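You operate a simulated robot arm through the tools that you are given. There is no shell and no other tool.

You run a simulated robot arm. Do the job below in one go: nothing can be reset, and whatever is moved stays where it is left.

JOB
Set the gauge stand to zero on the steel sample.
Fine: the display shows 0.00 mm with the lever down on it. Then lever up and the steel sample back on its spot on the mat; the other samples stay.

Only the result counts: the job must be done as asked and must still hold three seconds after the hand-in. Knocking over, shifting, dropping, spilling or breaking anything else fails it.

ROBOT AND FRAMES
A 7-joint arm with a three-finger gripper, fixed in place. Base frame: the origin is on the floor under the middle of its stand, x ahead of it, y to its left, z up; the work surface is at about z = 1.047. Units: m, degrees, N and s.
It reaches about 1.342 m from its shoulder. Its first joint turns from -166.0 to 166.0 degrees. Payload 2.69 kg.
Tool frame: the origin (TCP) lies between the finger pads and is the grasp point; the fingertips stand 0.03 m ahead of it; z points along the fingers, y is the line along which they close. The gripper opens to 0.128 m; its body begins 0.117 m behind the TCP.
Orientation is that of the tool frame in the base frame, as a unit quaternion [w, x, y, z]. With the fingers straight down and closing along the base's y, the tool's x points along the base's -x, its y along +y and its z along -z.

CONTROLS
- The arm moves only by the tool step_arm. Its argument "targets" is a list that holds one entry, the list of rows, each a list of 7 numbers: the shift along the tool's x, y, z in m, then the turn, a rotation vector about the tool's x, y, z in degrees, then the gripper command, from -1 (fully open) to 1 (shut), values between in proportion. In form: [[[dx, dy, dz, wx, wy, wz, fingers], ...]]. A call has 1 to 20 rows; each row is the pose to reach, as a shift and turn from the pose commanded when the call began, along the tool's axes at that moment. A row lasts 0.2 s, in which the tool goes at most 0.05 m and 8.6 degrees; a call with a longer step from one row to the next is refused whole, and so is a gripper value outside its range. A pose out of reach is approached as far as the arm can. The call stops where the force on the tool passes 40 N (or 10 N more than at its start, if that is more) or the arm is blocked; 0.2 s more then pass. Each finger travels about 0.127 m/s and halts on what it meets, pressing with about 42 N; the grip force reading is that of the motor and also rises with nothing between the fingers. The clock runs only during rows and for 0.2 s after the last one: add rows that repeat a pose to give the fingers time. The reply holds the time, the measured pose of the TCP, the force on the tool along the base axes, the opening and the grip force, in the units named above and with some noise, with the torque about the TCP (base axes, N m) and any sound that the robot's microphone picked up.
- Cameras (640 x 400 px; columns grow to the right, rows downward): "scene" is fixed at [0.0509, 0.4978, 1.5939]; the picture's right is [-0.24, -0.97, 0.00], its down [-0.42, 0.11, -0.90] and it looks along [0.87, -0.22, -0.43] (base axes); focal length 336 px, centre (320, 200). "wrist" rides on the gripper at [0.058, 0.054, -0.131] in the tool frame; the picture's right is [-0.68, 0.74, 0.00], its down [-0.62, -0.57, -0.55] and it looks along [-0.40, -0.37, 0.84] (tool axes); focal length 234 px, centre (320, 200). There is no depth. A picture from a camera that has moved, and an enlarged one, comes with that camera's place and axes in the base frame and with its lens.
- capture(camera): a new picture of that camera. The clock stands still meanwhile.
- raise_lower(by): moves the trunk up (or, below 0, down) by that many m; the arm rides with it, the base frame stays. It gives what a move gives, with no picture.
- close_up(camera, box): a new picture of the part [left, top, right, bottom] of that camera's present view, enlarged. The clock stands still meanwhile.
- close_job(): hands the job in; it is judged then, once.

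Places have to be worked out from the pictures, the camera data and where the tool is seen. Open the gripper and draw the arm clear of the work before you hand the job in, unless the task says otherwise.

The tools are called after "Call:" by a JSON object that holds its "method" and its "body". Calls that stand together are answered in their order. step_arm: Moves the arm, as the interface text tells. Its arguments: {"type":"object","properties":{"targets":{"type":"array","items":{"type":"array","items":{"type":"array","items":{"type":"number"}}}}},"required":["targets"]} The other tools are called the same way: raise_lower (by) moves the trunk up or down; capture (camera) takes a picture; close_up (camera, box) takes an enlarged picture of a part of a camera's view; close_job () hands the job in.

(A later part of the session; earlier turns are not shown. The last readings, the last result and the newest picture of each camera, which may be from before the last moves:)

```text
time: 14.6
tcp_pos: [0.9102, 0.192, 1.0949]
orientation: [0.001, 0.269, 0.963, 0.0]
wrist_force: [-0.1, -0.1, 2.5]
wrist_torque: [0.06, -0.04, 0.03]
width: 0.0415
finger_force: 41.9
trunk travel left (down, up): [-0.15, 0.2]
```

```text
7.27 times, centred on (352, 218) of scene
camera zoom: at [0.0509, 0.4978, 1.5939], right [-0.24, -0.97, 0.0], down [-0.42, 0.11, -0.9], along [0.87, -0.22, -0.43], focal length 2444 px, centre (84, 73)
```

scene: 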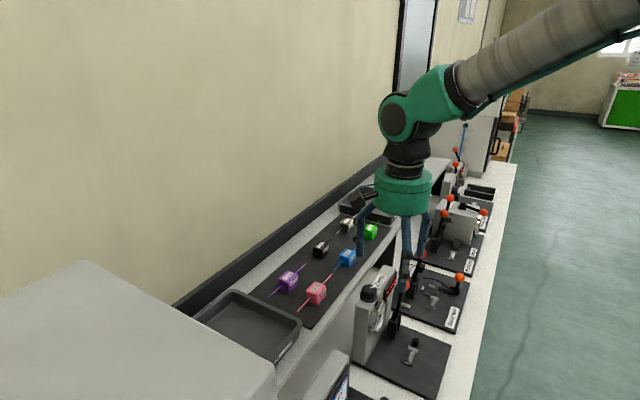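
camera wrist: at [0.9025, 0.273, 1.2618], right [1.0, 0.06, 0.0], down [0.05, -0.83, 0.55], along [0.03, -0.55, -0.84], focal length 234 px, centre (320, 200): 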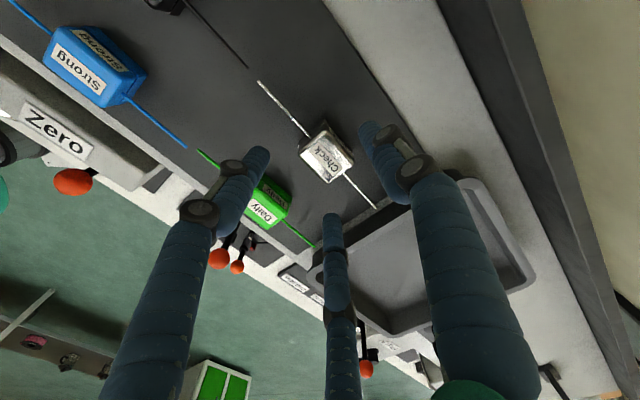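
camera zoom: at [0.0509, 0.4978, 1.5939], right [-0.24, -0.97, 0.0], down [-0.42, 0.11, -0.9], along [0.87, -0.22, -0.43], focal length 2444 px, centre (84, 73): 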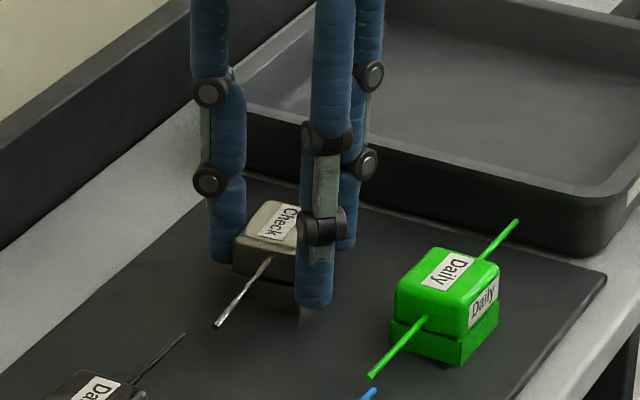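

The fingers hold at 0.0415 m. The block turned about 8° in the jaws as they closed, and I can correct for that when placing. I lift only 8 mm to see whether this deeper grip holds.

Call:
{"method": "step_arm", "body": {"targets": [[[0, 0, -0.003, 0, 0, 0, 1], [0, 0, -0.006, 0, 0, 0, 1], [0, 0, -0.009, 0, 0, 0, 1], [0, 0, -0.009, 0, 0, 0, 1]]]}}

Call:
{"method": "close_up", "body": {"camera": "scene", "box": [325, 190, 380, 245]}}

Call:
{"method": "close_up", "body": {"camera": "wrist", "box": [240, 70, 400, 230]}}

```text
time: 15.6
tcp_pos: [0.9111, 0.1899, 1.1035]
orientation: [0.0, 0.269, 0.963, 0.0]
wrist_force: [-0.5, -1.0, -0.4]
wrist_torque: [0.01, 0.0, 0.01]
width: 0.0389
finger_force: 42.0
trunk travel left (down, up): [-0.15, 0.2]
```

```text
7.27 times, centred on (352, 218) of scene
camera zoom: at [0.0509, 0.4978, 1.5939], right [-0.24, -0.97, 0.0], down [-0.42, 0.11, -0.9], along [0.87, -0.22, -0.43], focal length 2444 px, centre (84, 73)
```

zoom: 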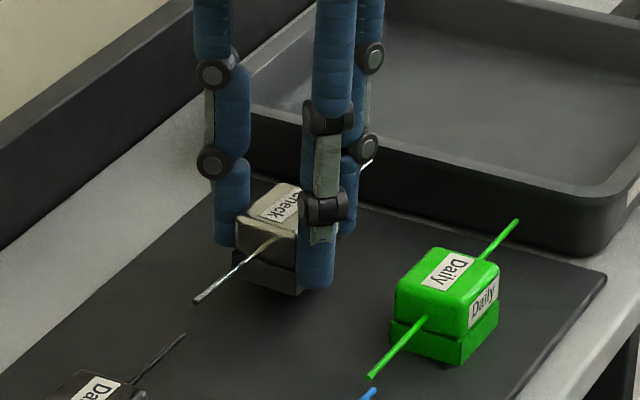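

```text
2.50 times, centred on (320, 150) of wrist
camera zoom: at [0.8878, 0.2668, 1.2355], right [0.96, 0.28, 0.0], down [0.23, -0.8, 0.55], along [0.15, -0.53, -0.84], focal length 585 px, centre (320, 325)
```

zoom: 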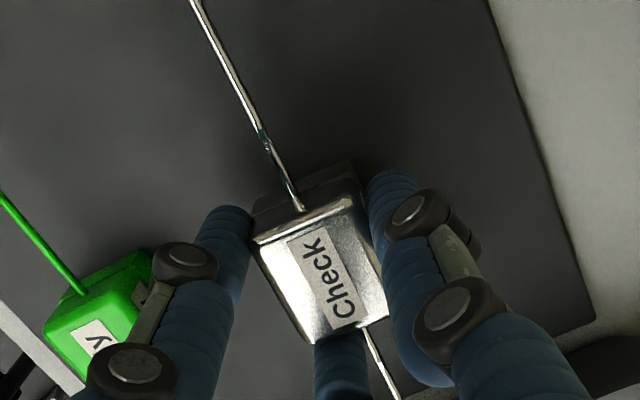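

The sample did lift this time, but it is slowly turning in the jaws toward its stable seat, where one finger faces a wire end. I set it back down the same 9 mm and release, so I can regrip it in that stable orientation.

Call:
{"method": "step_arm", "body": {"targets": [[[0, 0, 0.004, 0, 0, 0, 1], [0, 0, 0.0085, 0, 0, 0, 1], [0, 0, 0.0085, 0, 0, 0, 1], [0, 0, 0.0085, 0, 0, 0, 0.3], [0, 0, 0.0085, 0, 0, 0, 0], [0, 0, 0.0085, 0, 0, 0, -0.3], [0, 0, 0.0085, 0, 0, 0, -0.3]]]}}

Call:
{"method": "close_up", "body": {"camera": "scene", "box": [325, 190, 380, 245]}}

Call:
{"method": "close_up", "body": {"camera": "wrist", "box": [220, 50, 420, 250]}}

```text
time: 17.2
tcp_pos: [0.9103, 0.1907, 1.0958]
orientation: [0.0, 0.269, 0.963, 0.0]
wrist_force: [0.1, 0.3, 0.3]
wrist_torque: [0.02, 0.01, -0.02]
width: 0.083
finger_force: 0.1
trunk travel left (down, up): [-0.15, 0.2]
```

```text
7.27 times, centred on (352, 218) of scene
camera zoom: at [0.0509, 0.4978, 1.5939], right [-0.24, -0.97, 0.0], down [-0.42, 0.11, -0.9], along [0.87, -0.22, -0.43], focal length 2444 px, centre (84, 73)
```

zoom: 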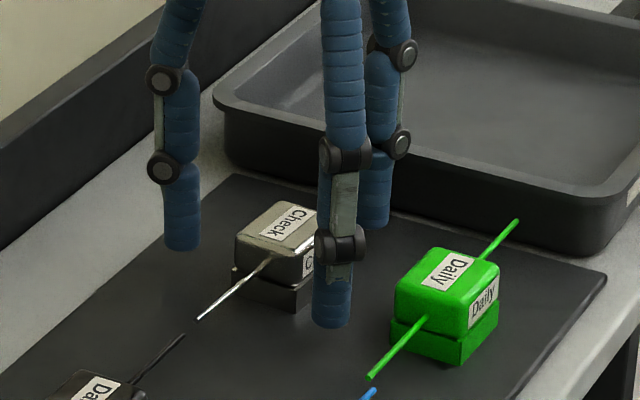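

```text
2.00 times, centred on (320, 150) of wrist
camera zoom: at [0.8877, 0.2667, 1.227], right [0.96, 0.28, 0.0], down [0.23, -0.8, 0.55], along [0.15, -0.53, -0.84], focal length 468 px, centre (320, 300)
```

zoom: 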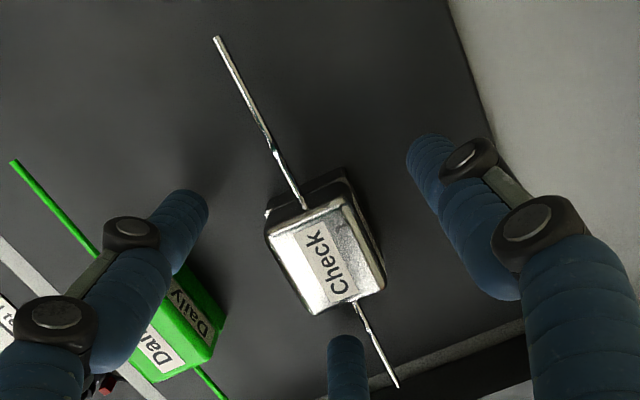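

The sample is back on the mat with its wire at about -48.5° and its centre near (0.9115, 0.192). I go up, turn the tool -12.75° so one finger faces the +u wire end and the other two face the flat sides, and re-check.

Call:
{"method": "step_arm", "body": {"targets": [[[0, 0, -0.012, 0, 0, 0, -0.3], [-0.0006, 0.0012, -0.034, 0, 0, 0, -0.17], [-0.0012, 0.0024, -0.034, 0, 0, -6.4, -0.17], [-0.0012, 0.0024, -0.034, 0, 0, -12.75, -0.17], [-0.0012, 0.0024, -0.034, 0, 0, -12.75, -0.17]]]}}

Call:
{"method": "close_up", "body": {"camera": "wrist", "box": [220, 50, 420, 250]}}

Call:
{"method": "close_up", "body": {"camera": "scene", "box": [325, 190, 380, 245]}}

```text
time: 18.4
tcp_pos: [0.9129, 0.1926, 1.1283]
orientation: [0.0, 0.16, 0.987, 0.0]
wrist_force: [0.4, 0.8, 0.2]
wrist_torque: [0.02, -0.01, 0.02]
width: 0.075
finger_force: 0.0
trunk travel left (down, up): [-0.15, 0.2]
```

```text
2.00 times, centred on (320, 150) of wrist
camera zoom: at [0.8734, 0.2616, 1.2614], right [0.87, 0.49, 0.0], down [0.41, -0.73, 0.55], along [0.27, -0.48, -0.84], focal length 468 px, centre (320, 300)
```

zoom: 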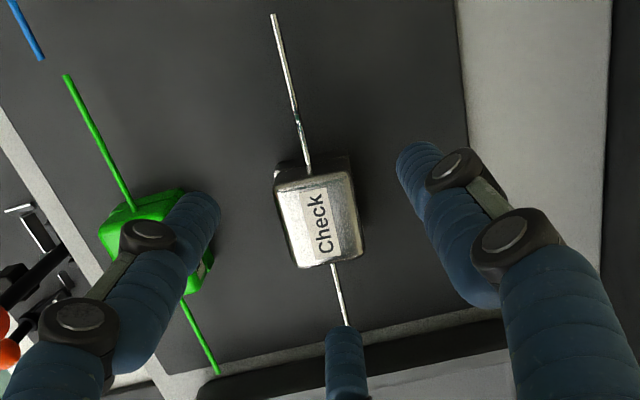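

```text
7.27 times, centred on (352, 218) of scene
camera zoom: at [0.0509, 0.4978, 1.5939], right [-0.24, -0.97, 0.0], down [-0.42, 0.11, -0.9], along [0.87, -0.22, -0.43], focal length 2444 px, centre (84, 73)
```

zoom: 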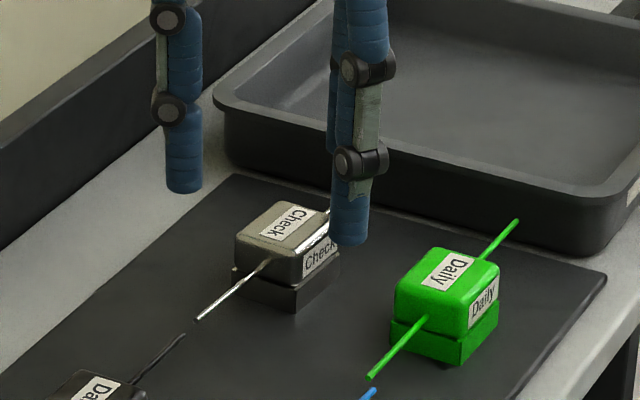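

The wire now lies at 30° in the tool frame, exactly the stable orientation, and the block is centred within 2 mm. I narrow the opening to stay clear of the green sample and lower until the tips are just above the wire.

Call:
{"method": "step_arm", "body": {"targets": [[[0, 0.001, 0, 0, 0, 0, 0.03], [0, 0.001, 0.01, 0, 0, 0, 0.03], [0, 0.001, 0.0232, 0, 0, 0, 0.03], [0, 0.001, 0.0232, 0, 0, 0, 0.03]]]}}

Call:
{"method": "close_up", "body": {"camera": "scene", "box": [325, 190, 380, 245]}}

Call:
{"method": "close_up", "body": {"camera": "wrist", "box": [240, 70, 400, 230]}}

```text
time: 19.4
tcp_pos: [0.9127, 0.1929, 1.1065]
orientation: [0.0, 0.161, 0.987, 0.0]
wrist_force: [1.2, 0.0, -0.2]
wrist_torque: [-0.04, 0.01, 0.02]
width: 0.062
finger_force: 0.1
trunk travel left (down, up): [-0.15, 0.2]
```

```text
7.27 times, centred on (352, 218) of scene
camera zoom: at [0.0509, 0.4978, 1.5939], right [-0.24, -0.97, 0.0], down [-0.42, 0.11, -0.9], along [0.87, -0.22, -0.43], focal length 2444 px, centre (84, 73)
```

zoom: 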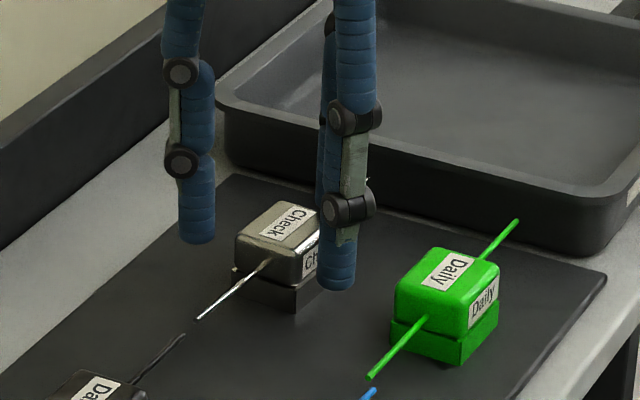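

```text
2.50 times, centred on (320, 150) of wrist
camera zoom: at [0.8736, 0.2622, 1.2384], right [0.87, 0.48, 0.0], down [0.41, -0.73, 0.55], along [0.27, -0.48, -0.84], focal length 585 px, centre (320, 325)
```

zoom: 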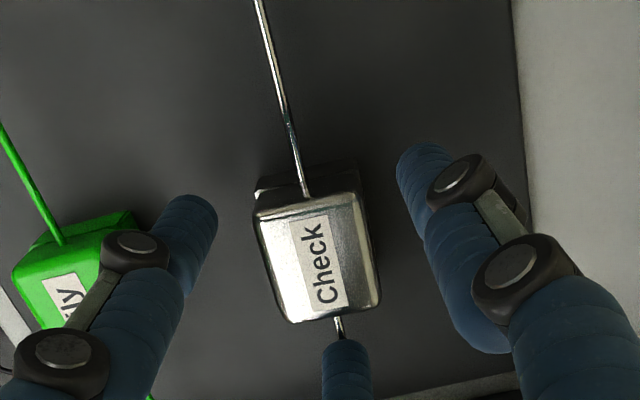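

No contact force, and finger B sits just above the wire. I close the jaws.

Call:
{"method": "step_arm", "body": {"targets": [[[0, 0, 0, 0, 0, 0, 0.2], [0, 0, 0, 0, 0, 0, 0.4], [0, 0, 0, 0, 0, 0, 0.7], [0, 0, 0, 0, 0, 0, 1], [0, 0, 0, 0, 0, 0, 1], [0, 0, 0, 0, 0, 0, 1]]]}}

Call:
{"method": "close_up", "body": {"camera": "scene", "box": [325, 190, 380, 245]}}

Call:
{"method": "close_up", "body": {"camera": "wrist", "box": [240, 70, 400, 230]}}

```text
time: 20.8
tcp_pos: [0.9119, 0.1919, 1.1061]
orientation: [0.0, 0.161, 0.987, -0.001]
wrist_force: [-0.4, 0.5, 0.5]
wrist_torque: [0.02, -0.02, 0.03]
width: 0.0373
finger_force: 41.8
trunk travel left (down, up): [-0.15, 0.2]
```

```text
7.27 times, centred on (352, 218) of scene
camera zoom: at [0.0509, 0.4978, 1.5939], right [-0.24, -0.97, 0.0], down [-0.42, 0.11, -0.9], along [0.87, -0.22, -0.43], focal length 2444 px, centre (84, 73)
```

zoom: 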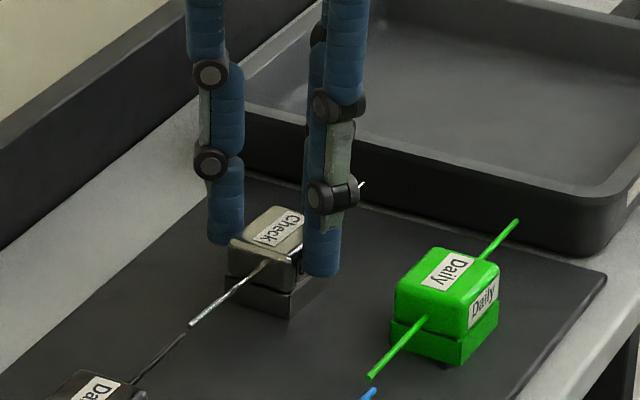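

```text
2.50 times, centred on (320, 150) of wrist
camera zoom: at [0.8734, 0.2623, 1.2388], right [0.87, 0.48, 0.0], down [0.41, -0.73, 0.55], along [0.27, -0.48, -0.84], focal length 585 px, centre (320, 325)
```

zoom: 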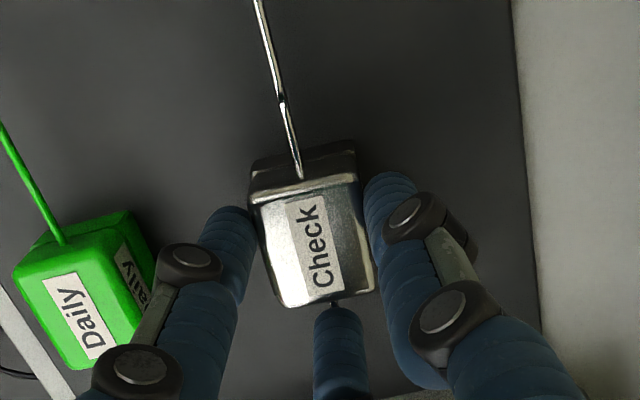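

It seated at 0.0373 m with no turning. I lift 10 mm and check that it holds.

Call:
{"method": "step_arm", "body": {"targets": [[[0, 0, -0.003, 0, 0, 0, 1], [0, 0, -0.006, 0, 0, 0, 1], [0, 0, -0.01, 0, 0, 0, 1], [0, 0, -0.01, 0, 0, 0, 1]]]}}

Call:
{"method": "close_up", "body": {"camera": "scene", "box": [325, 190, 380, 245]}}

Call:
{"method": "close_up", "body": {"camera": "wrist", "box": [240, 70, 400, 230]}}

```text
time: 21.8
tcp_pos: [0.9134, 0.1919, 1.116]
orientation: [0.0, 0.16, 0.987, -0.001]
wrist_force: [-0.2, -0.6, 0.0]
wrist_torque: [-0.02, 0.0, -0.02]
width: 0.0372
finger_force: 42.6
trunk travel left (down, up): [-0.15, 0.2]
```

```text
7.27 times, centred on (352, 218) of scene
camera zoom: at [0.0509, 0.4978, 1.5939], right [-0.24, -0.97, 0.0], down [-0.42, 0.11, -0.9], along [0.87, -0.22, -0.43], focal length 2444 px, centre (84, 73)
```

zoom: 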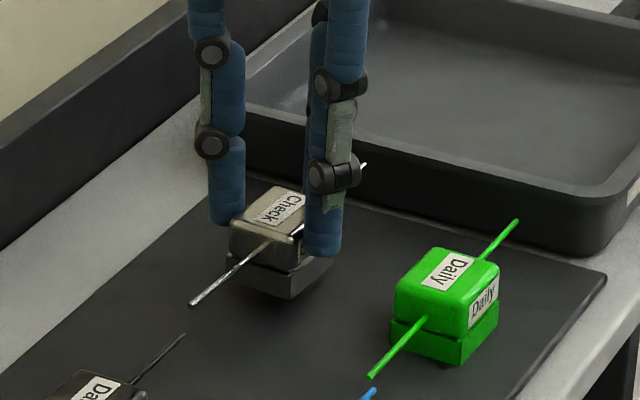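

```text
2.50 times, centred on (320, 150) of wrist
camera zoom: at [0.874, 0.2618, 1.248], right [0.87, 0.48, 0.0], down [0.41, -0.73, 0.55], along [0.27, -0.48, -0.84], focal length 585 px, centre (320, 325)
```

zoom: 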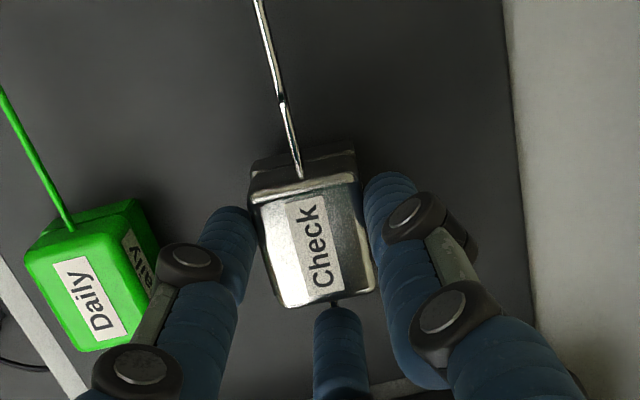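

It holds firmly, with width steady at 0.0372 m and the block unmoved in the wrist view. I zoom in on the lifted sample to see its underside and how it sits in the fingers.

Call:
{"method": "close_up", "body": {"camera": "scene", "box": [338, 202, 364, 228]}}

Call:
{"method": "close_up", "body": {"camera": "wrist", "box": [290, 90, 350, 150]}}

```text
15.38 times, centred on (351, 215) of scene
camera zoom: at [0.0509, 0.4978, 1.5939], right [-0.24, -0.97, 0.0], down [-0.42, 0.11, -0.9], along [0.87, -0.22, -0.43], focal length 5170 px, centre (-157, -31)
```

zoom: 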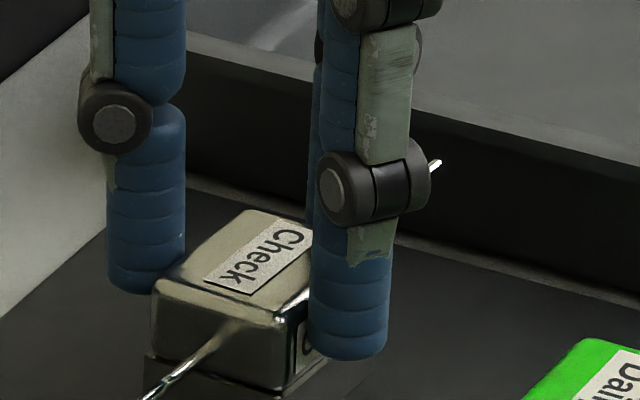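

```text
6.67 times, centred on (320, 120) of wrist
camera zoom: at [0.874, 0.2618, 1.248], right [0.87, 0.48, 0.0], down [0.41, -0.73, 0.55], along [0.27, -0.48, -0.84], focal length 1561 px, centre (320, 733)
```

zoom: 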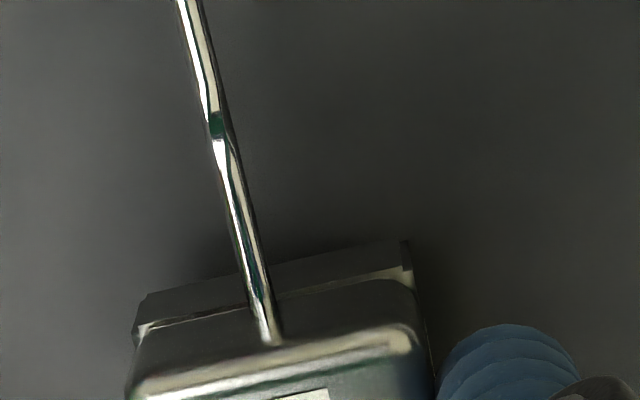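

The sample is firmly held, with its centre about 7 mm toward -u from the tool axis. I lift it to z 1.25 and carry it over the gauge rest, turning it about -4° to line up with the bench.

Call:
{"method": "step_arm", "body": {"targets": [[[0, 0, -0.03, 0, 0, 0, 1], [0, 0, -0.07, 0, 0, 0, 1], [0, 0, -0.11, 0, 0, 0, 1], [0, 0, -0.134, 0, 0, 0, 1], [0.037, -0.0208, -0.134, 0, 0, -1, 1], [0.074, -0.0417, -0.134, 0, 0, -2, 1], [0.111, -0.0625, -0.134, 0, 0, -3, 1], [0.148, -0.0833, -0.134, 0, 0, -4.1, 1], [0.185, -0.1041, -0.134, 0, 0, -4.1, 1], [0.222, -0.125, -0.134, 0, 0, -4.1, 1], [0.259, -0.1458, -0.134, 0, 0, -4.1, 1], [0.2961, -0.1666, -0.134, 0, 0, -4.1, 1], [0.2961, -0.1666, -0.134, 0, 0, -4.1, 1], [0.2961, -0.1666, -0.134, 0, 0, -4.1, 1]]]}}

Call:
{"method": "capture", "body": {"camera": "wrist"}}

Call:
{"method": "capture", "body": {"camera": "scene"}}

```text
time: 24.8
tcp_pos: [0.5808, 0.1291, 1.2513]
orientation: [0.0, 0.124, 0.992, 0.0]
wrist_force: [0.2, 0.5, -0.1]
wrist_torque: [-0.01, 0.04, -0.02]
width: 0.0376
finger_force: 42.1
trunk travel left (down, up): [-0.15, 0.2]
```

```text
taken
camera wrist: at [0.5366, 0.1958, 1.3824], right [0.84, 0.55, 0.0], down [0.46, -0.7, 0.55], along [0.3, -0.46, -0.84], focal length 234 px, centre (320, 200)
```

wrist: 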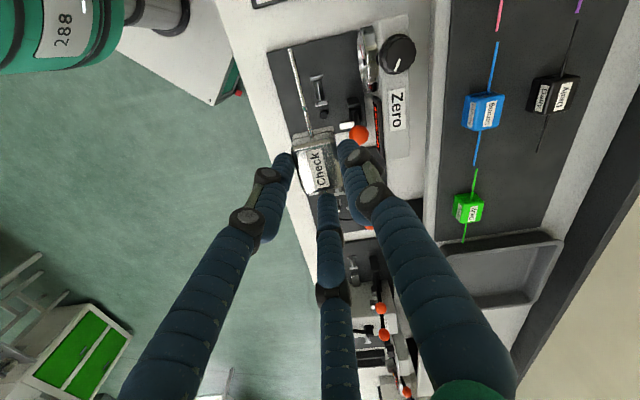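

```text
taken
```

scene: 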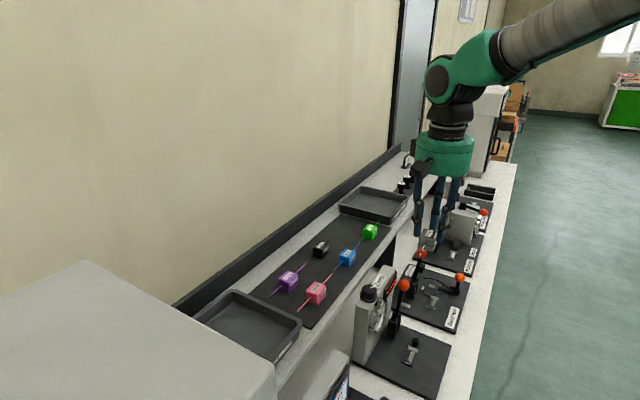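

The sample is over the gauge. From this third viewpoint I zoom in on the rest, lever and knob to refine their positions.

Call:
{"method": "close_up", "body": {"camera": "wrist", "box": [270, 20, 430, 180]}}

Call:
{"method": "close_up", "body": {"camera": "wrist", "box": [290, 60, 350, 120]}}

Call:
{"method": "close_up", "body": {"camera": "wrist", "box": [330, 20, 430, 150]}}

Call:
{"method": "close_up", "body": {"camera": "scene", "box": [400, 210, 460, 270]}}

```text
2.50 times, centred on (350, 100) of wrist
camera zoom: at [0.5366, 0.1958, 1.3824], right [0.84, 0.55, 0.0], down [0.46, -0.7, 0.55], along [0.3, -0.46, -0.84], focal length 585 px, centre (245, 450)
```

zoom: 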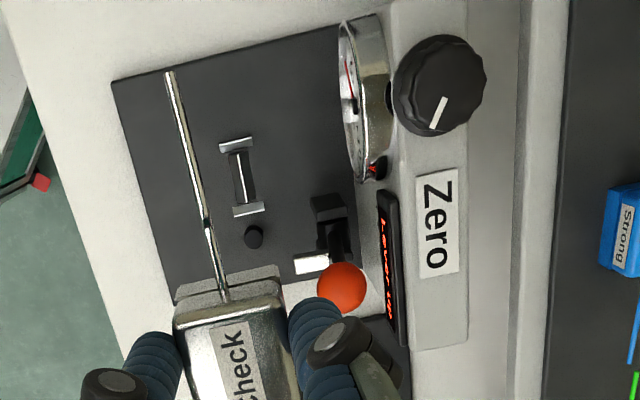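

```text
6.67 times, centred on (320, 90) of wrist
camera zoom: at [0.5366, 0.1958, 1.3824], right [0.84, 0.55, 0.0], down [0.46, -0.7, 0.55], along [0.3, -0.46, -0.84], focal length 1561 px, centre (320, 933)
```

zoom: 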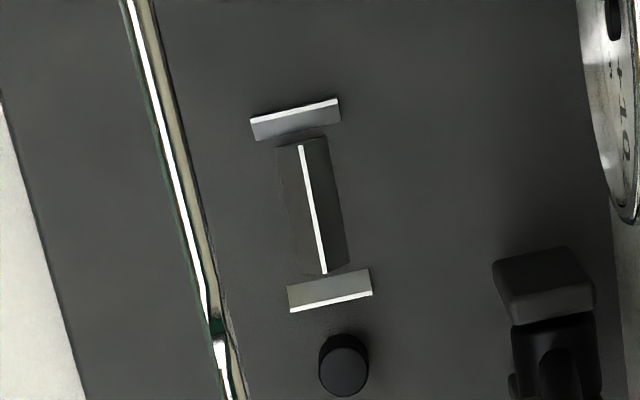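

```text
3.08 times, centred on (380, 85) of wrist
camera zoom: at [0.5366, 0.1958, 1.3824], right [0.84, 0.55, 0.0], down [0.46, -0.7, 0.55], along [0.3, -0.46, -0.84], focal length 720 px, centre (135, 554)
```

zoom: 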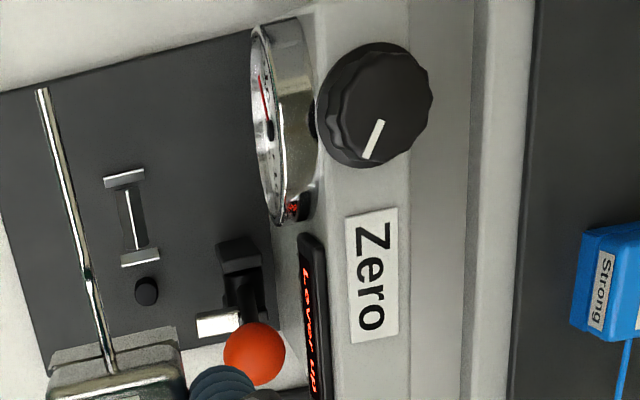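

```text
6.67 times, centred on (430, 240) of scene
camera zoom: at [0.0509, 0.4978, 1.5939], right [-0.24, -0.97, 0.0], down [-0.42, 0.11, -0.9], along [0.87, -0.22, -0.43], focal length 2240 px, centre (-413, -67)
```

zoom: 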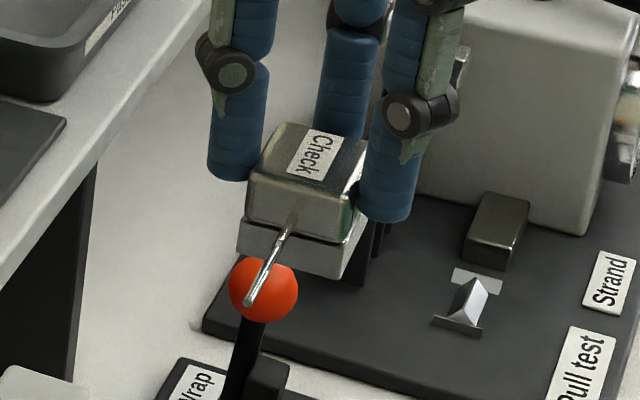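

The ridge comes out at the same place from three views, (0.5745, 0.133), running at -45.0°. The held wire is at -44.95° and passes through the tool axis. I go straight down to z 0.96, where the palm is still above the lever ball, and check again.

Call:
{"method": "step_arm", "body": {"targets": [[[0, 0, 0.042, 0, 0, 0, 1], [0, 0, 0.084, 0, 0, 0, 1], [0, 0, 0.126, 0, 0, 0, 1], [0, 0, 0.168, 0, 0, 0, 1], [0, 0, 0.21, 0, 0, 0, 1], [0, 0, 0.25, 0, 0, 0, 1], [0, 0, 0.28, 0, 0, 0, 1], [0, 0, 0.291, 0, 0, 0, 1], [0, 0, 0.291, 0, 0, 0, 1]]]}}

Call:
{"method": "capture", "body": {"camera": "wrist"}}

Call:
{"method": "close_up", "body": {"camera": "scene", "box": [360, 240, 460, 370]}}

Call:
{"method": "close_up", "body": {"camera": "wrist", "box": [260, 40, 400, 180]}}

```text
time: 26.8
tcp_pos: [0.579, 0.1277, 0.9594]
orientation: [0.0, 0.125, 0.992, 0.0]
wrist_force: [0.6, -0.2, -1.0]
wrist_torque: [0.01, 0.01, -0.01]
width: 0.0376
finger_force: 41.5
trunk travel left (down, up): [-0.15, 0.2]
```

```text
taken
camera wrist: at [0.5349, 0.1949, 1.0909], right [0.84, 0.55, 0.0], down [0.46, -0.7, 0.55], along [0.3, -0.46, -0.84], focal length 234 px, centre (320, 200)
```

wrist: 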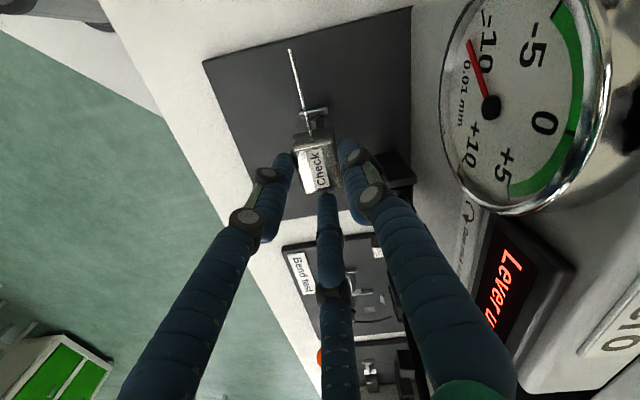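

```text
3.08 times, centred on (410, 305) of scene
camera zoom: at [0.0509, 0.4978, 1.5939], right [-0.24, -0.97, 0.0], down [-0.42, 0.11, -0.9], along [0.87, -0.22, -0.43], focal length 1034 px, centre (43, -123)
```

zoom: 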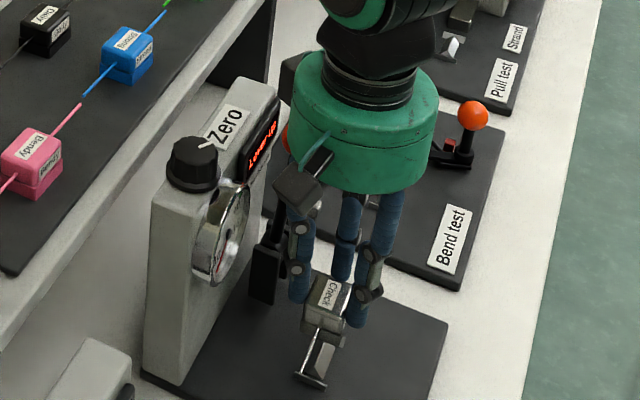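

```text
2.86 times, centred on (330, 110) of wrist
camera zoom: at [0.5349, 0.1949, 1.0909], right [0.84, 0.55, 0.0], down [0.46, -0.7, 0.55], along [0.3, -0.46, -0.84], focal length 669 px, centre (291, 457)
```

zoom: 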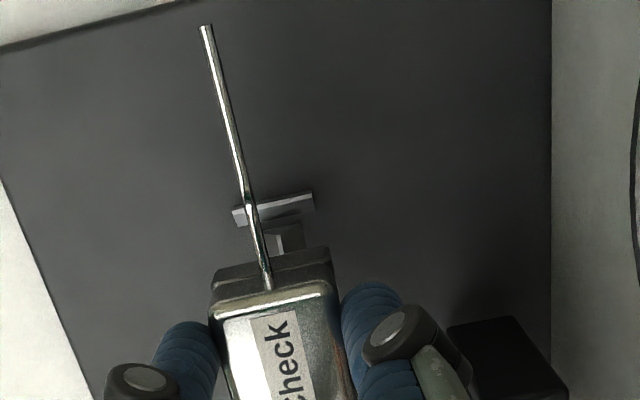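

The dial reads in 0.01 mm and is off scale with the lever up. The rest is about 2 mm to +v of the held block. I correct that, lean the tool 5° so the palm clears the lever ball, and come down to just above the ridge.

Call:
{"method": "step_arm", "body": {"targets": [[[0.0009, 0.0024, 0, -4.33, -2.5, 0, 1], [0.0009, 0.0024, 0.01, -4.33, -2.5, 0, 1], [0.0009, 0.0024, 0.02, -4.33, -2.5, 0, 1], [0.0009, 0.0024, 0.027, -4.33, -2.5, 0, 1], [0.0009, 0.0024, 0.027, -4.33, -2.5, 0, 1]]]}}

Call:
{"method": "capture", "body": {"camera": "wrist"}}

Call:
{"method": "close_up", "body": {"camera": "scene", "box": [370, 250, 450, 370]}}

Call:
{"method": "close_up", "body": {"camera": "wrist", "box": [270, 60, 370, 160]}}

```text
time: 28.0
tcp_pos: [0.5779, 0.1303, 0.9314]
orientation: [0.026, 0.125, 0.991, 0.034]
wrist_force: [-0.6, 0.1, -0.5]
wrist_torque: [-0.01, 0.04, 0.01]
width: 0.0373
finger_force: 42.2
trunk travel left (down, up): [-0.15, 0.2]
```

```text
taken
camera wrist: at [0.5262, 0.1892, 1.065], right [0.84, 0.54, 0.09], down [0.42, -0.73, 0.53], along [0.35, -0.41, -0.84], focal length 234 px, centre (320, 200)
```

wrist: 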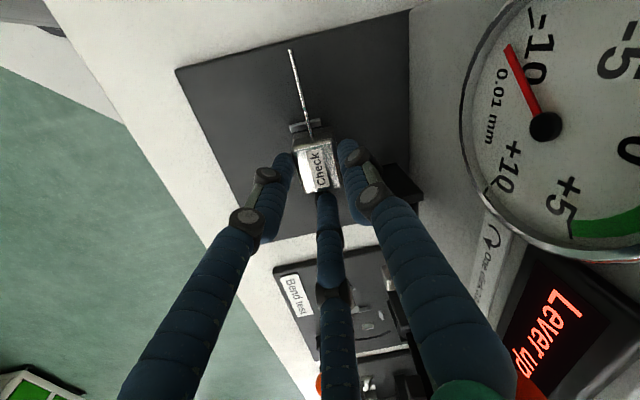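

```text
3.33 times, centred on (410, 310) of scene
camera zoom: at [0.0509, 0.4978, 1.5939], right [-0.24, -0.97, 0.0], down [-0.42, 0.11, -0.9], along [0.87, -0.22, -0.43], focal length 1120 px, centre (20, -167)
```

zoom: 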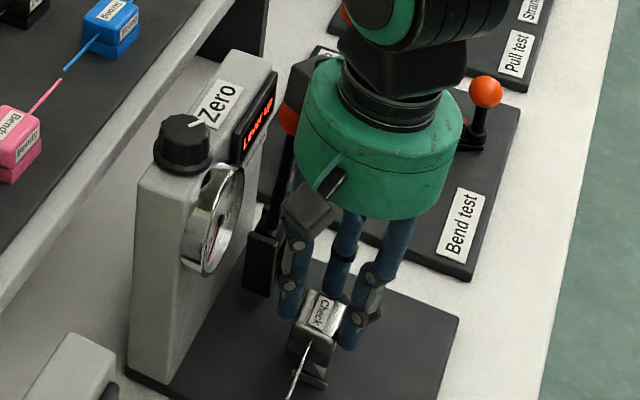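

```text
4.00 times, centred on (320, 110) of wrist
camera zoom: at [0.5262, 0.1892, 1.065], right [0.84, 0.54, 0.09], down [0.42, -0.73, 0.53], along [0.35, -0.41, -0.84], focal length 937 px, centre (320, 560)
```

zoom: 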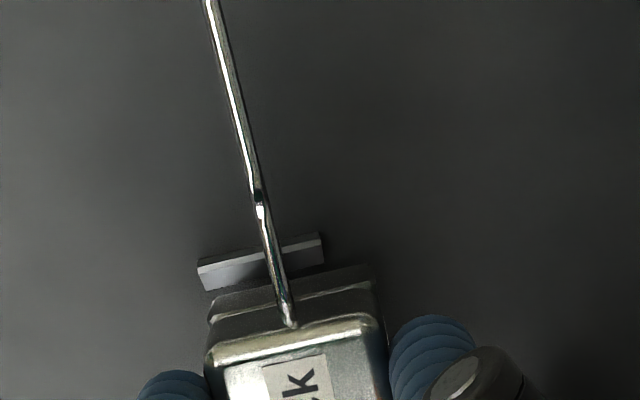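

The block hangs right over the rest, and the lean gives the palm about 3–4 mm of clearance from the ball. The lean also shifts the block's underside toward +v, so I take out 4 mm, then step down watching the force.

Call:
{"method": "step_arm", "body": {"targets": [[[0.0007, -0.0042, -0.0004, 0, 0, 0, 1], [0.0008, -0.0044, 0.0026, 0, 0, 0, 1], [0.001, -0.0047, 0.0056, 0, 0, 0, 1], [0.001, -0.0047, 0.0056, 0, 0, 0, 1]]]}}

Call:
{"method": "close_up", "body": {"camera": "scene", "box": [395, 310, 435, 365]}}

Call:
{"method": "close_up", "body": {"camera": "wrist", "box": [270, 60, 370, 160]}}

```text
time: 29.0
tcp_pos: [0.5772, 0.1281, 0.926]
orientation: [0.027, 0.125, 0.991, 0.034]
wrist_force: [0.3, 0.3, -1.6]
wrist_torque: [0.0, 0.0, -0.01]
width: 0.0376
finger_force: 41.9
trunk travel left (down, up): [-0.15, 0.2]
```

```text
7.27 times, centred on (415, 338) of scene
camera zoom: at [0.0509, 0.4978, 1.5939], right [-0.24, -0.97, 0.0], down [-0.42, 0.11, -0.9], along [0.87, -0.22, -0.43], focal length 2444 px, centre (-371, -800)
```

zoom: 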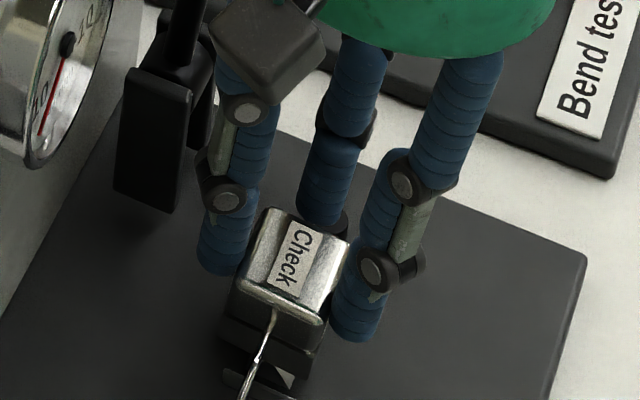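

```text
4.00 times, centred on (320, 110) of wrist
camera zoom: at [0.5248, 0.1861, 1.0595], right [0.84, 0.54, 0.08], down [0.42, -0.73, 0.53], along [0.35, -0.41, -0.84], focal length 937 px, centre (320, 560)
```

zoom: 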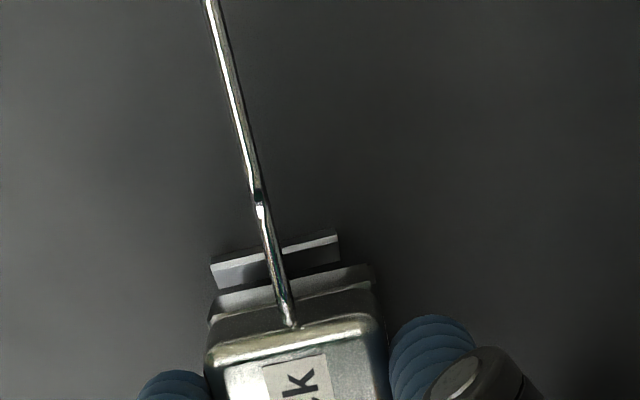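

No contact yet at z 0.926. I zoom tightly on the gap between block and ridge.

Call:
{"method": "close_up", "body": {"camera": "scene", "box": [401, 340, 421, 366]}}

Call:
{"method": "close_up", "body": {"camera": "wrist", "box": [295, 90, 340, 130]}}

```text
15.38 times, centred on (411, 353) of scene
camera zoom: at [0.0509, 0.4978, 1.5939], right [-0.24, -0.97, 0.0], down [-0.42, 0.11, -0.9], along [0.87, -0.22, -0.43], focal length 5170 px, centre (-1080, -2154)
```

zoom: 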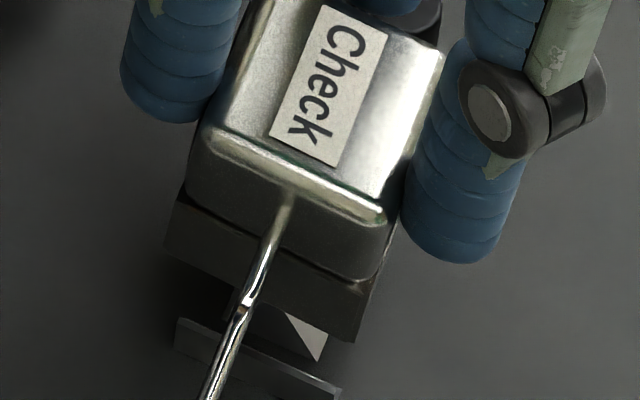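

```text
10.00 times, centred on (318, 110) of wrist
camera zoom: at [0.5248, 0.1861, 1.0595], right [0.84, 0.54, 0.08], down [0.42, -0.73, 0.53], along [0.35, -0.41, -0.84], focal length 2342 px, centre (345, 1100)
```

zoom: 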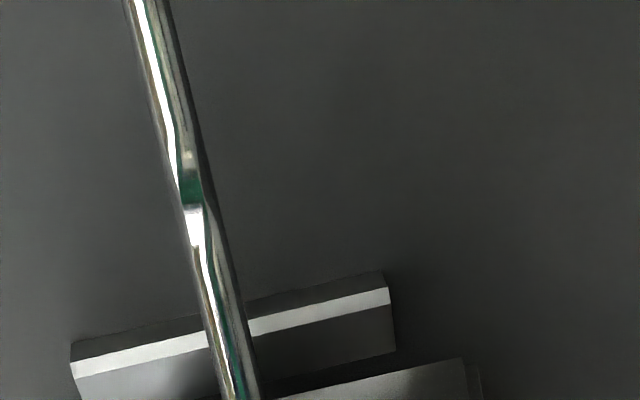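

Both cameras say the block's underside is 2 mm too far toward +v. The ridge end shows beneath it, and the base should meet the plate about 12 mm lower. I shift -2 mm and descend in small steps.

Call:
{"method": "step_arm", "body": {"targets": [[[0.001, -0.0017, -0.0002, 0, 0, 0, 1], [0.0011, -0.0018, 0.0013, 0, 0, 0, 1], [0.0011, -0.0019, 0.0028, 0, 0, 0, 1], [0.0012, -0.002, 0.0043, 0, 0, 0, 1], [0.0012, -0.002, 0.0043, 0, 0, 0, 1]]]}}

Call:
{"method": "close_up", "body": {"camera": "scene", "box": [401, 340, 421, 366]}}

```text
time: 30.2
tcp_pos: [0.5754, 0.1269, 0.9211]
orientation: [0.026, 0.125, 0.991, 0.034]
wrist_force: [0.3, 0.4, -0.3]
wrist_torque: [0.01, 0.01, 0.02]
width: 0.0375
finger_force: 42.0
trunk travel left (down, up): [-0.15, 0.2]
```

```text
15.38 times, centred on (411, 353) of scene
camera zoom: at [0.0509, 0.4978, 1.5939], right [-0.24, -0.97, 0.0], down [-0.42, 0.11, -0.9], along [0.87, -0.22, -0.43], focal length 5170 px, centre (-1080, -2154)
```

zoom: 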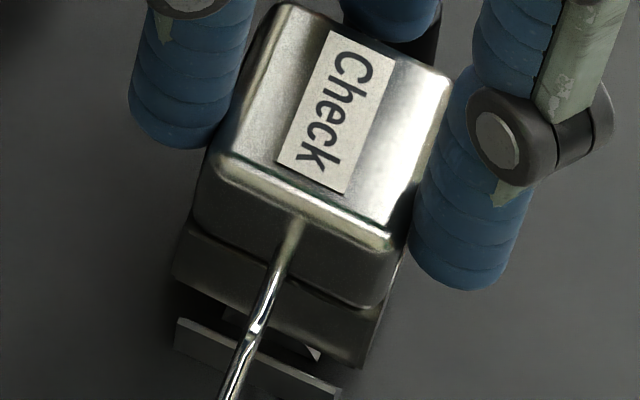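

Still no contact at z 0.921. I continue down in small steps.

Call:
{"method": "step_arm", "body": {"targets": [[[0.0001, -0.0001, 0.0015, 0, 0, 0, 1], [0.0001, -0.0002, 0.003, 0, 0, 0, 1], [0.0002, -0.0003, 0.0045, 0, 0, 0, 1], [0.0002, -0.0003, 0.0045, 0, 0, 0, 1]]]}}

Call:
{"method": "close_up", "body": {"camera": "scene", "box": [401, 340, 421, 366]}}

Call:
{"method": "close_up", "body": {"camera": "scene", "box": [380, 240, 450, 370]}}

```text
time: 31.2
tcp_pos: [0.5766, 0.1259, 0.9186]
orientation: [0.027, 0.124, 0.991, 0.035]
wrist_force: [-6.7, -2.9, 14.5]
wrist_torque: [0.33, -1.77, -0.06]
width: 0.0374
finger_force: 42.3
trunk travel left (down, up): [-0.15, 0.2]
```

```text
15.38 times, centred on (411, 353) of scene
camera zoom: at [0.0509, 0.4978, 1.5939], right [-0.24, -0.97, 0.0], down [-0.42, 0.11, -0.9], along [0.87, -0.22, -0.43], focal length 5170 px, centre (-1080, -2154)
```

zoom: 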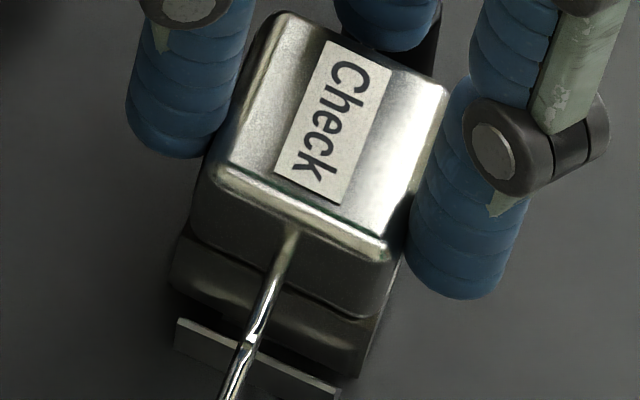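

```text
3.08 times, centred on (415, 305) of scene
camera zoom: at [0.0509, 0.4978, 1.5939], right [-0.24, -0.97, 0.0], down [-0.42, 0.11, -0.9], along [0.87, -0.22, -0.43], focal length 1034 px, centre (28, -123)
```

zoom: 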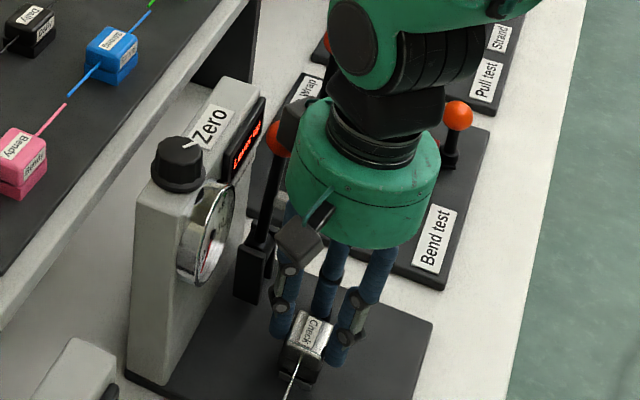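

Contact now reads 14.5 N, but its line of action points at the lever ball: the box on the side of the palm is resting on it, not the sample on the plate. I back up 3 mm, lean 4° more and shift the tool away from the ball.

Call:
{"method": "step_arm", "body": {"targets": [[[-0.0001, 0.0002, -0.003, 0, 0, 0, 1], [0.0018, -0.0031, -0.0033, -3.46, -2.0, 0, 1], [0.0018, -0.0031, -0.0033, -3.46, -2.0, 0, 1]]]}}

Call:
{"method": "close_up", "body": {"camera": "scene", "box": [380, 240, 450, 370]}}

Call:
{"method": "close_up", "body": {"camera": "scene", "box": [401, 340, 421, 366]}}

Call:
{"method": "capture", "body": {"camera": "wrist"}}

```text
time: 32.0
tcp_pos: [0.5741, 0.1232, 0.9211]
orientation: [0.046, 0.125, 0.989, 0.063]
wrist_force: [0.2, -0.4, 0.2]
wrist_torque: [0.01, -0.02, -0.01]
width: 0.0376
finger_force: 41.8
trunk travel left (down, up): [-0.15, 0.2]
```

```text
3.08 times, centred on (415, 305) of scene
camera zoom: at [0.0509, 0.4978, 1.5939], right [-0.24, -0.97, 0.0], down [-0.42, 0.11, -0.9], along [0.87, -0.22, -0.43], focal length 1034 px, centre (28, -123)
```

zoom: 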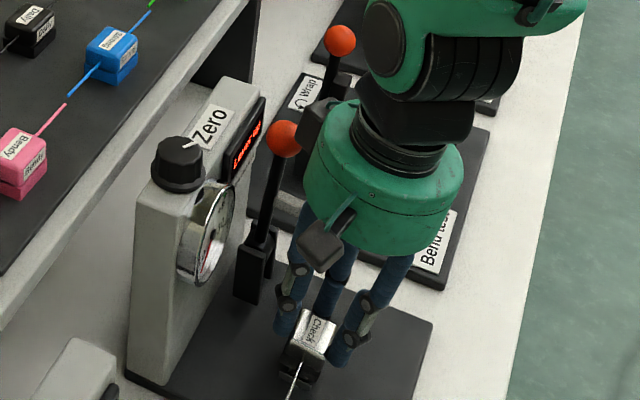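

```text
15.38 times, centred on (411, 353) of scene
camera zoom: at [0.0509, 0.4978, 1.5939], right [-0.24, -0.97, 0.0], down [-0.42, 0.11, -0.9], along [0.87, -0.22, -0.43], focal length 5170 px, centre (-1080, -2154)
```

zoom: 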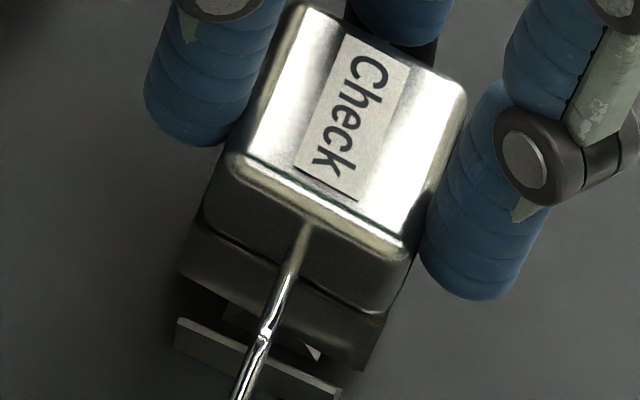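

```text
taken
camera wrist: at [0.5152, 0.1747, 1.0538], right [0.83, 0.54, 0.15], down [0.4, -0.76, 0.51], along [0.39, -0.36, -0.84], focal length 234 px, centre (320, 200)
```

wrist: 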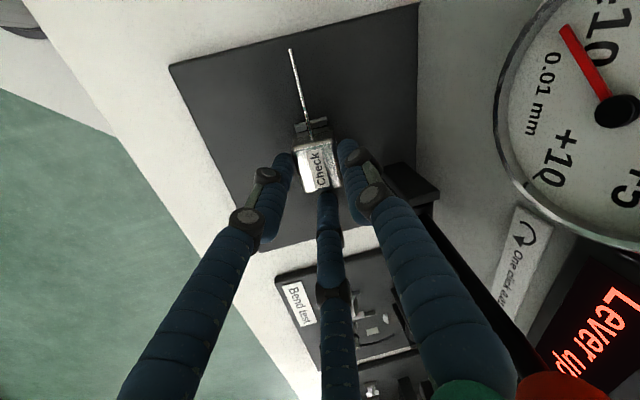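

The box is now clear of the ball and the force is back to zero. The notch lines up with the ridge within 1 mm, so I continue down.

Call:
{"method": "step_arm", "body": {"targets": [[[0.0001, -0.0002, 0.0015, 0, 0, 0, 1], [0.0002, -0.0004, 0.003, 0, 0, 0, 1], [0.0003, -0.0006, 0.0044, 0, 0, 0, 1], [0.0003, -0.0006, 0.0044, 0, 0, 0, 1]]]}}

Call:
{"method": "close_up", "body": {"camera": "scene", "box": [401, 340, 421, 366]}}

```text
time: 33.0
tcp_pos: [0.5738, 0.1232, 0.9156]
orientation: [0.048, 0.125, 0.989, 0.063]
wrist_force: [-0.1, -0.9, -0.5]
wrist_torque: [-0.02, 0.01, -0.02]
width: 0.0374
finger_force: 42.3
trunk travel left (down, up): [-0.15, 0.2]
```

```text
15.38 times, centred on (411, 353) of scene
camera zoom: at [0.0509, 0.4978, 1.5939], right [-0.24, -0.97, 0.0], down [-0.42, 0.11, -0.9], along [0.87, -0.22, -0.43], focal length 5170 px, centre (-1080, -2154)
```

zoom: 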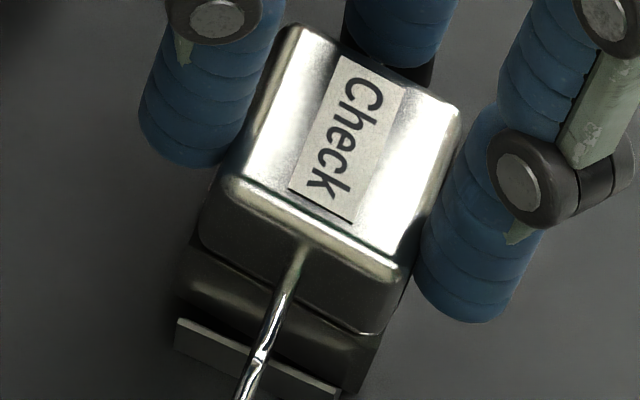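

No contact at 0.9156 and the block is well inside the end plates. I continue in 1 mm steps.

Call:
{"method": "step_arm", "body": {"targets": [[[0.0001, -0.0001, 0.001, 0, 0, 0, 1], [0.0002, -0.0003, 0.002, 0, 0, 0, 1], [0.0002, -0.0004, 0.003, 0, 0, 0, 1], [0.0002, -0.0004, 0.003, 0, 0, 0, 1]]]}}

Call:
{"method": "close_up", "body": {"camera": "scene", "box": [401, 340, 421, 366]}}

```text
time: 34.0
tcp_pos: [0.5746, 0.1226, 0.914]
orientation: [0.049, 0.125, 0.989, 0.064]
wrist_force: [-0.2, -2.1, 20.0]
wrist_torque: [-0.15, 0.24, 0.04]
width: 0.0374
finger_force: 41.8
trunk travel left (down, up): [-0.15, 0.2]
```

```text
15.38 times, centred on (411, 353) of scene
camera zoom: at [0.0509, 0.4978, 1.5939], right [-0.24, -0.97, 0.0], down [-0.42, 0.11, -0.9], along [0.87, -0.22, -0.43], focal length 5170 px, centre (-1080, -2154)
```

zoom: 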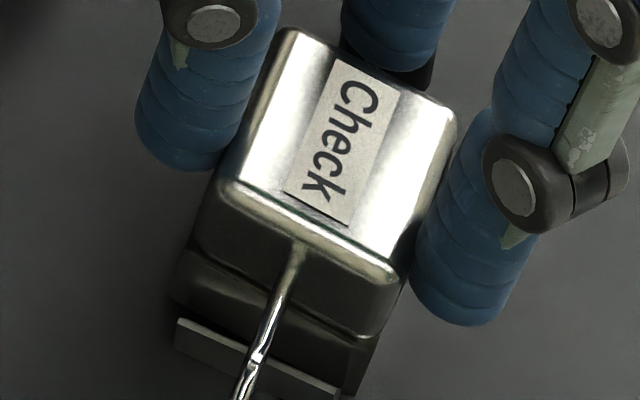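

The sample's front bottom edge now rests on the plate: 20 N straight up, acting at -v. I relieve the push slightly and open the fingers so it settles flat onto the ridge.

Call:
{"method": "step_arm", "body": {"targets": [[[0, 0.0001, -0.0007, 0, 0, 0, 1], [0, 0.0001, -0.0007, 0, 0, 0, 0.35], [0, 0.0001, -0.0007, 0, 0, 0, 0.2], [0, 0.0001, -0.0007, 0, 0, 0, 0.1], [0, 0.0001, -0.0007, 0, 0, 0, 0.1]]]}}

Call:
{"method": "close_up", "body": {"camera": "scene", "box": [401, 330, 431, 366]}}

Call:
{"method": "close_up", "body": {"camera": "wrist", "box": [260, 60, 380, 180]}}

```text
time: 35.2
tcp_pos: [0.5727, 0.1227, 0.9139]
orientation: [0.048, 0.125, 0.989, 0.062]
wrist_force: [-0.5, 0.2, 0.8]
wrist_torque: [-0.02, 0.02, 0.02]
width: 0.0574
finger_force: 0.0
trunk travel left (down, up): [-0.15, 0.2]
```

```text
11.11 times, centred on (416, 348) of scene
camera zoom: at [0.0509, 0.4978, 1.5939], right [-0.24, -0.97, 0.0], down [-0.42, 0.11, -0.9], along [0.87, -0.22, -0.43], focal length 3734 px, centre (-747, -1444)
```

zoom: 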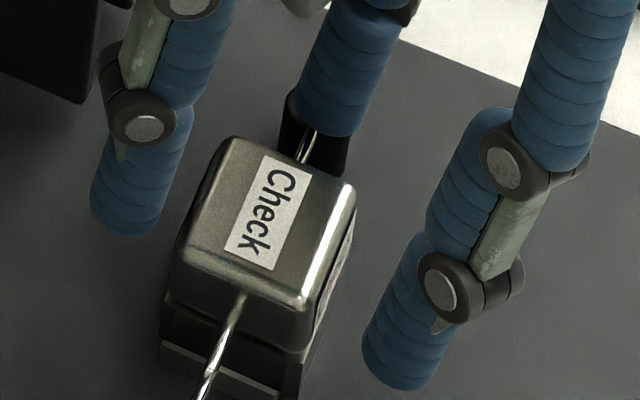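

```text
3.33 times, centred on (320, 120) of wrist
camera zoom: at [0.5149, 0.1753, 1.0466], right [0.83, 0.54, 0.15], down [0.4, -0.76, 0.51], along [0.39, -0.37, -0.84], focal length 781 px, centre (320, 467)
```

zoom: 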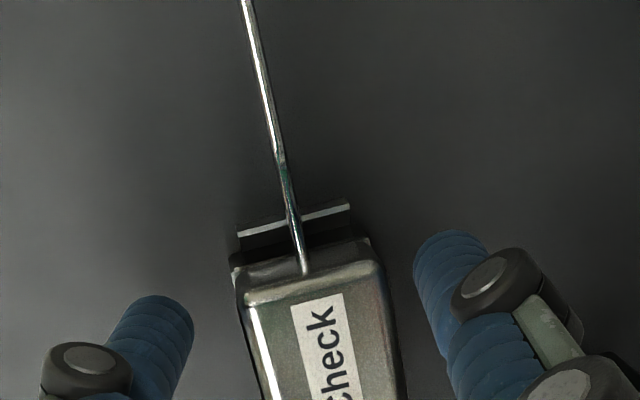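

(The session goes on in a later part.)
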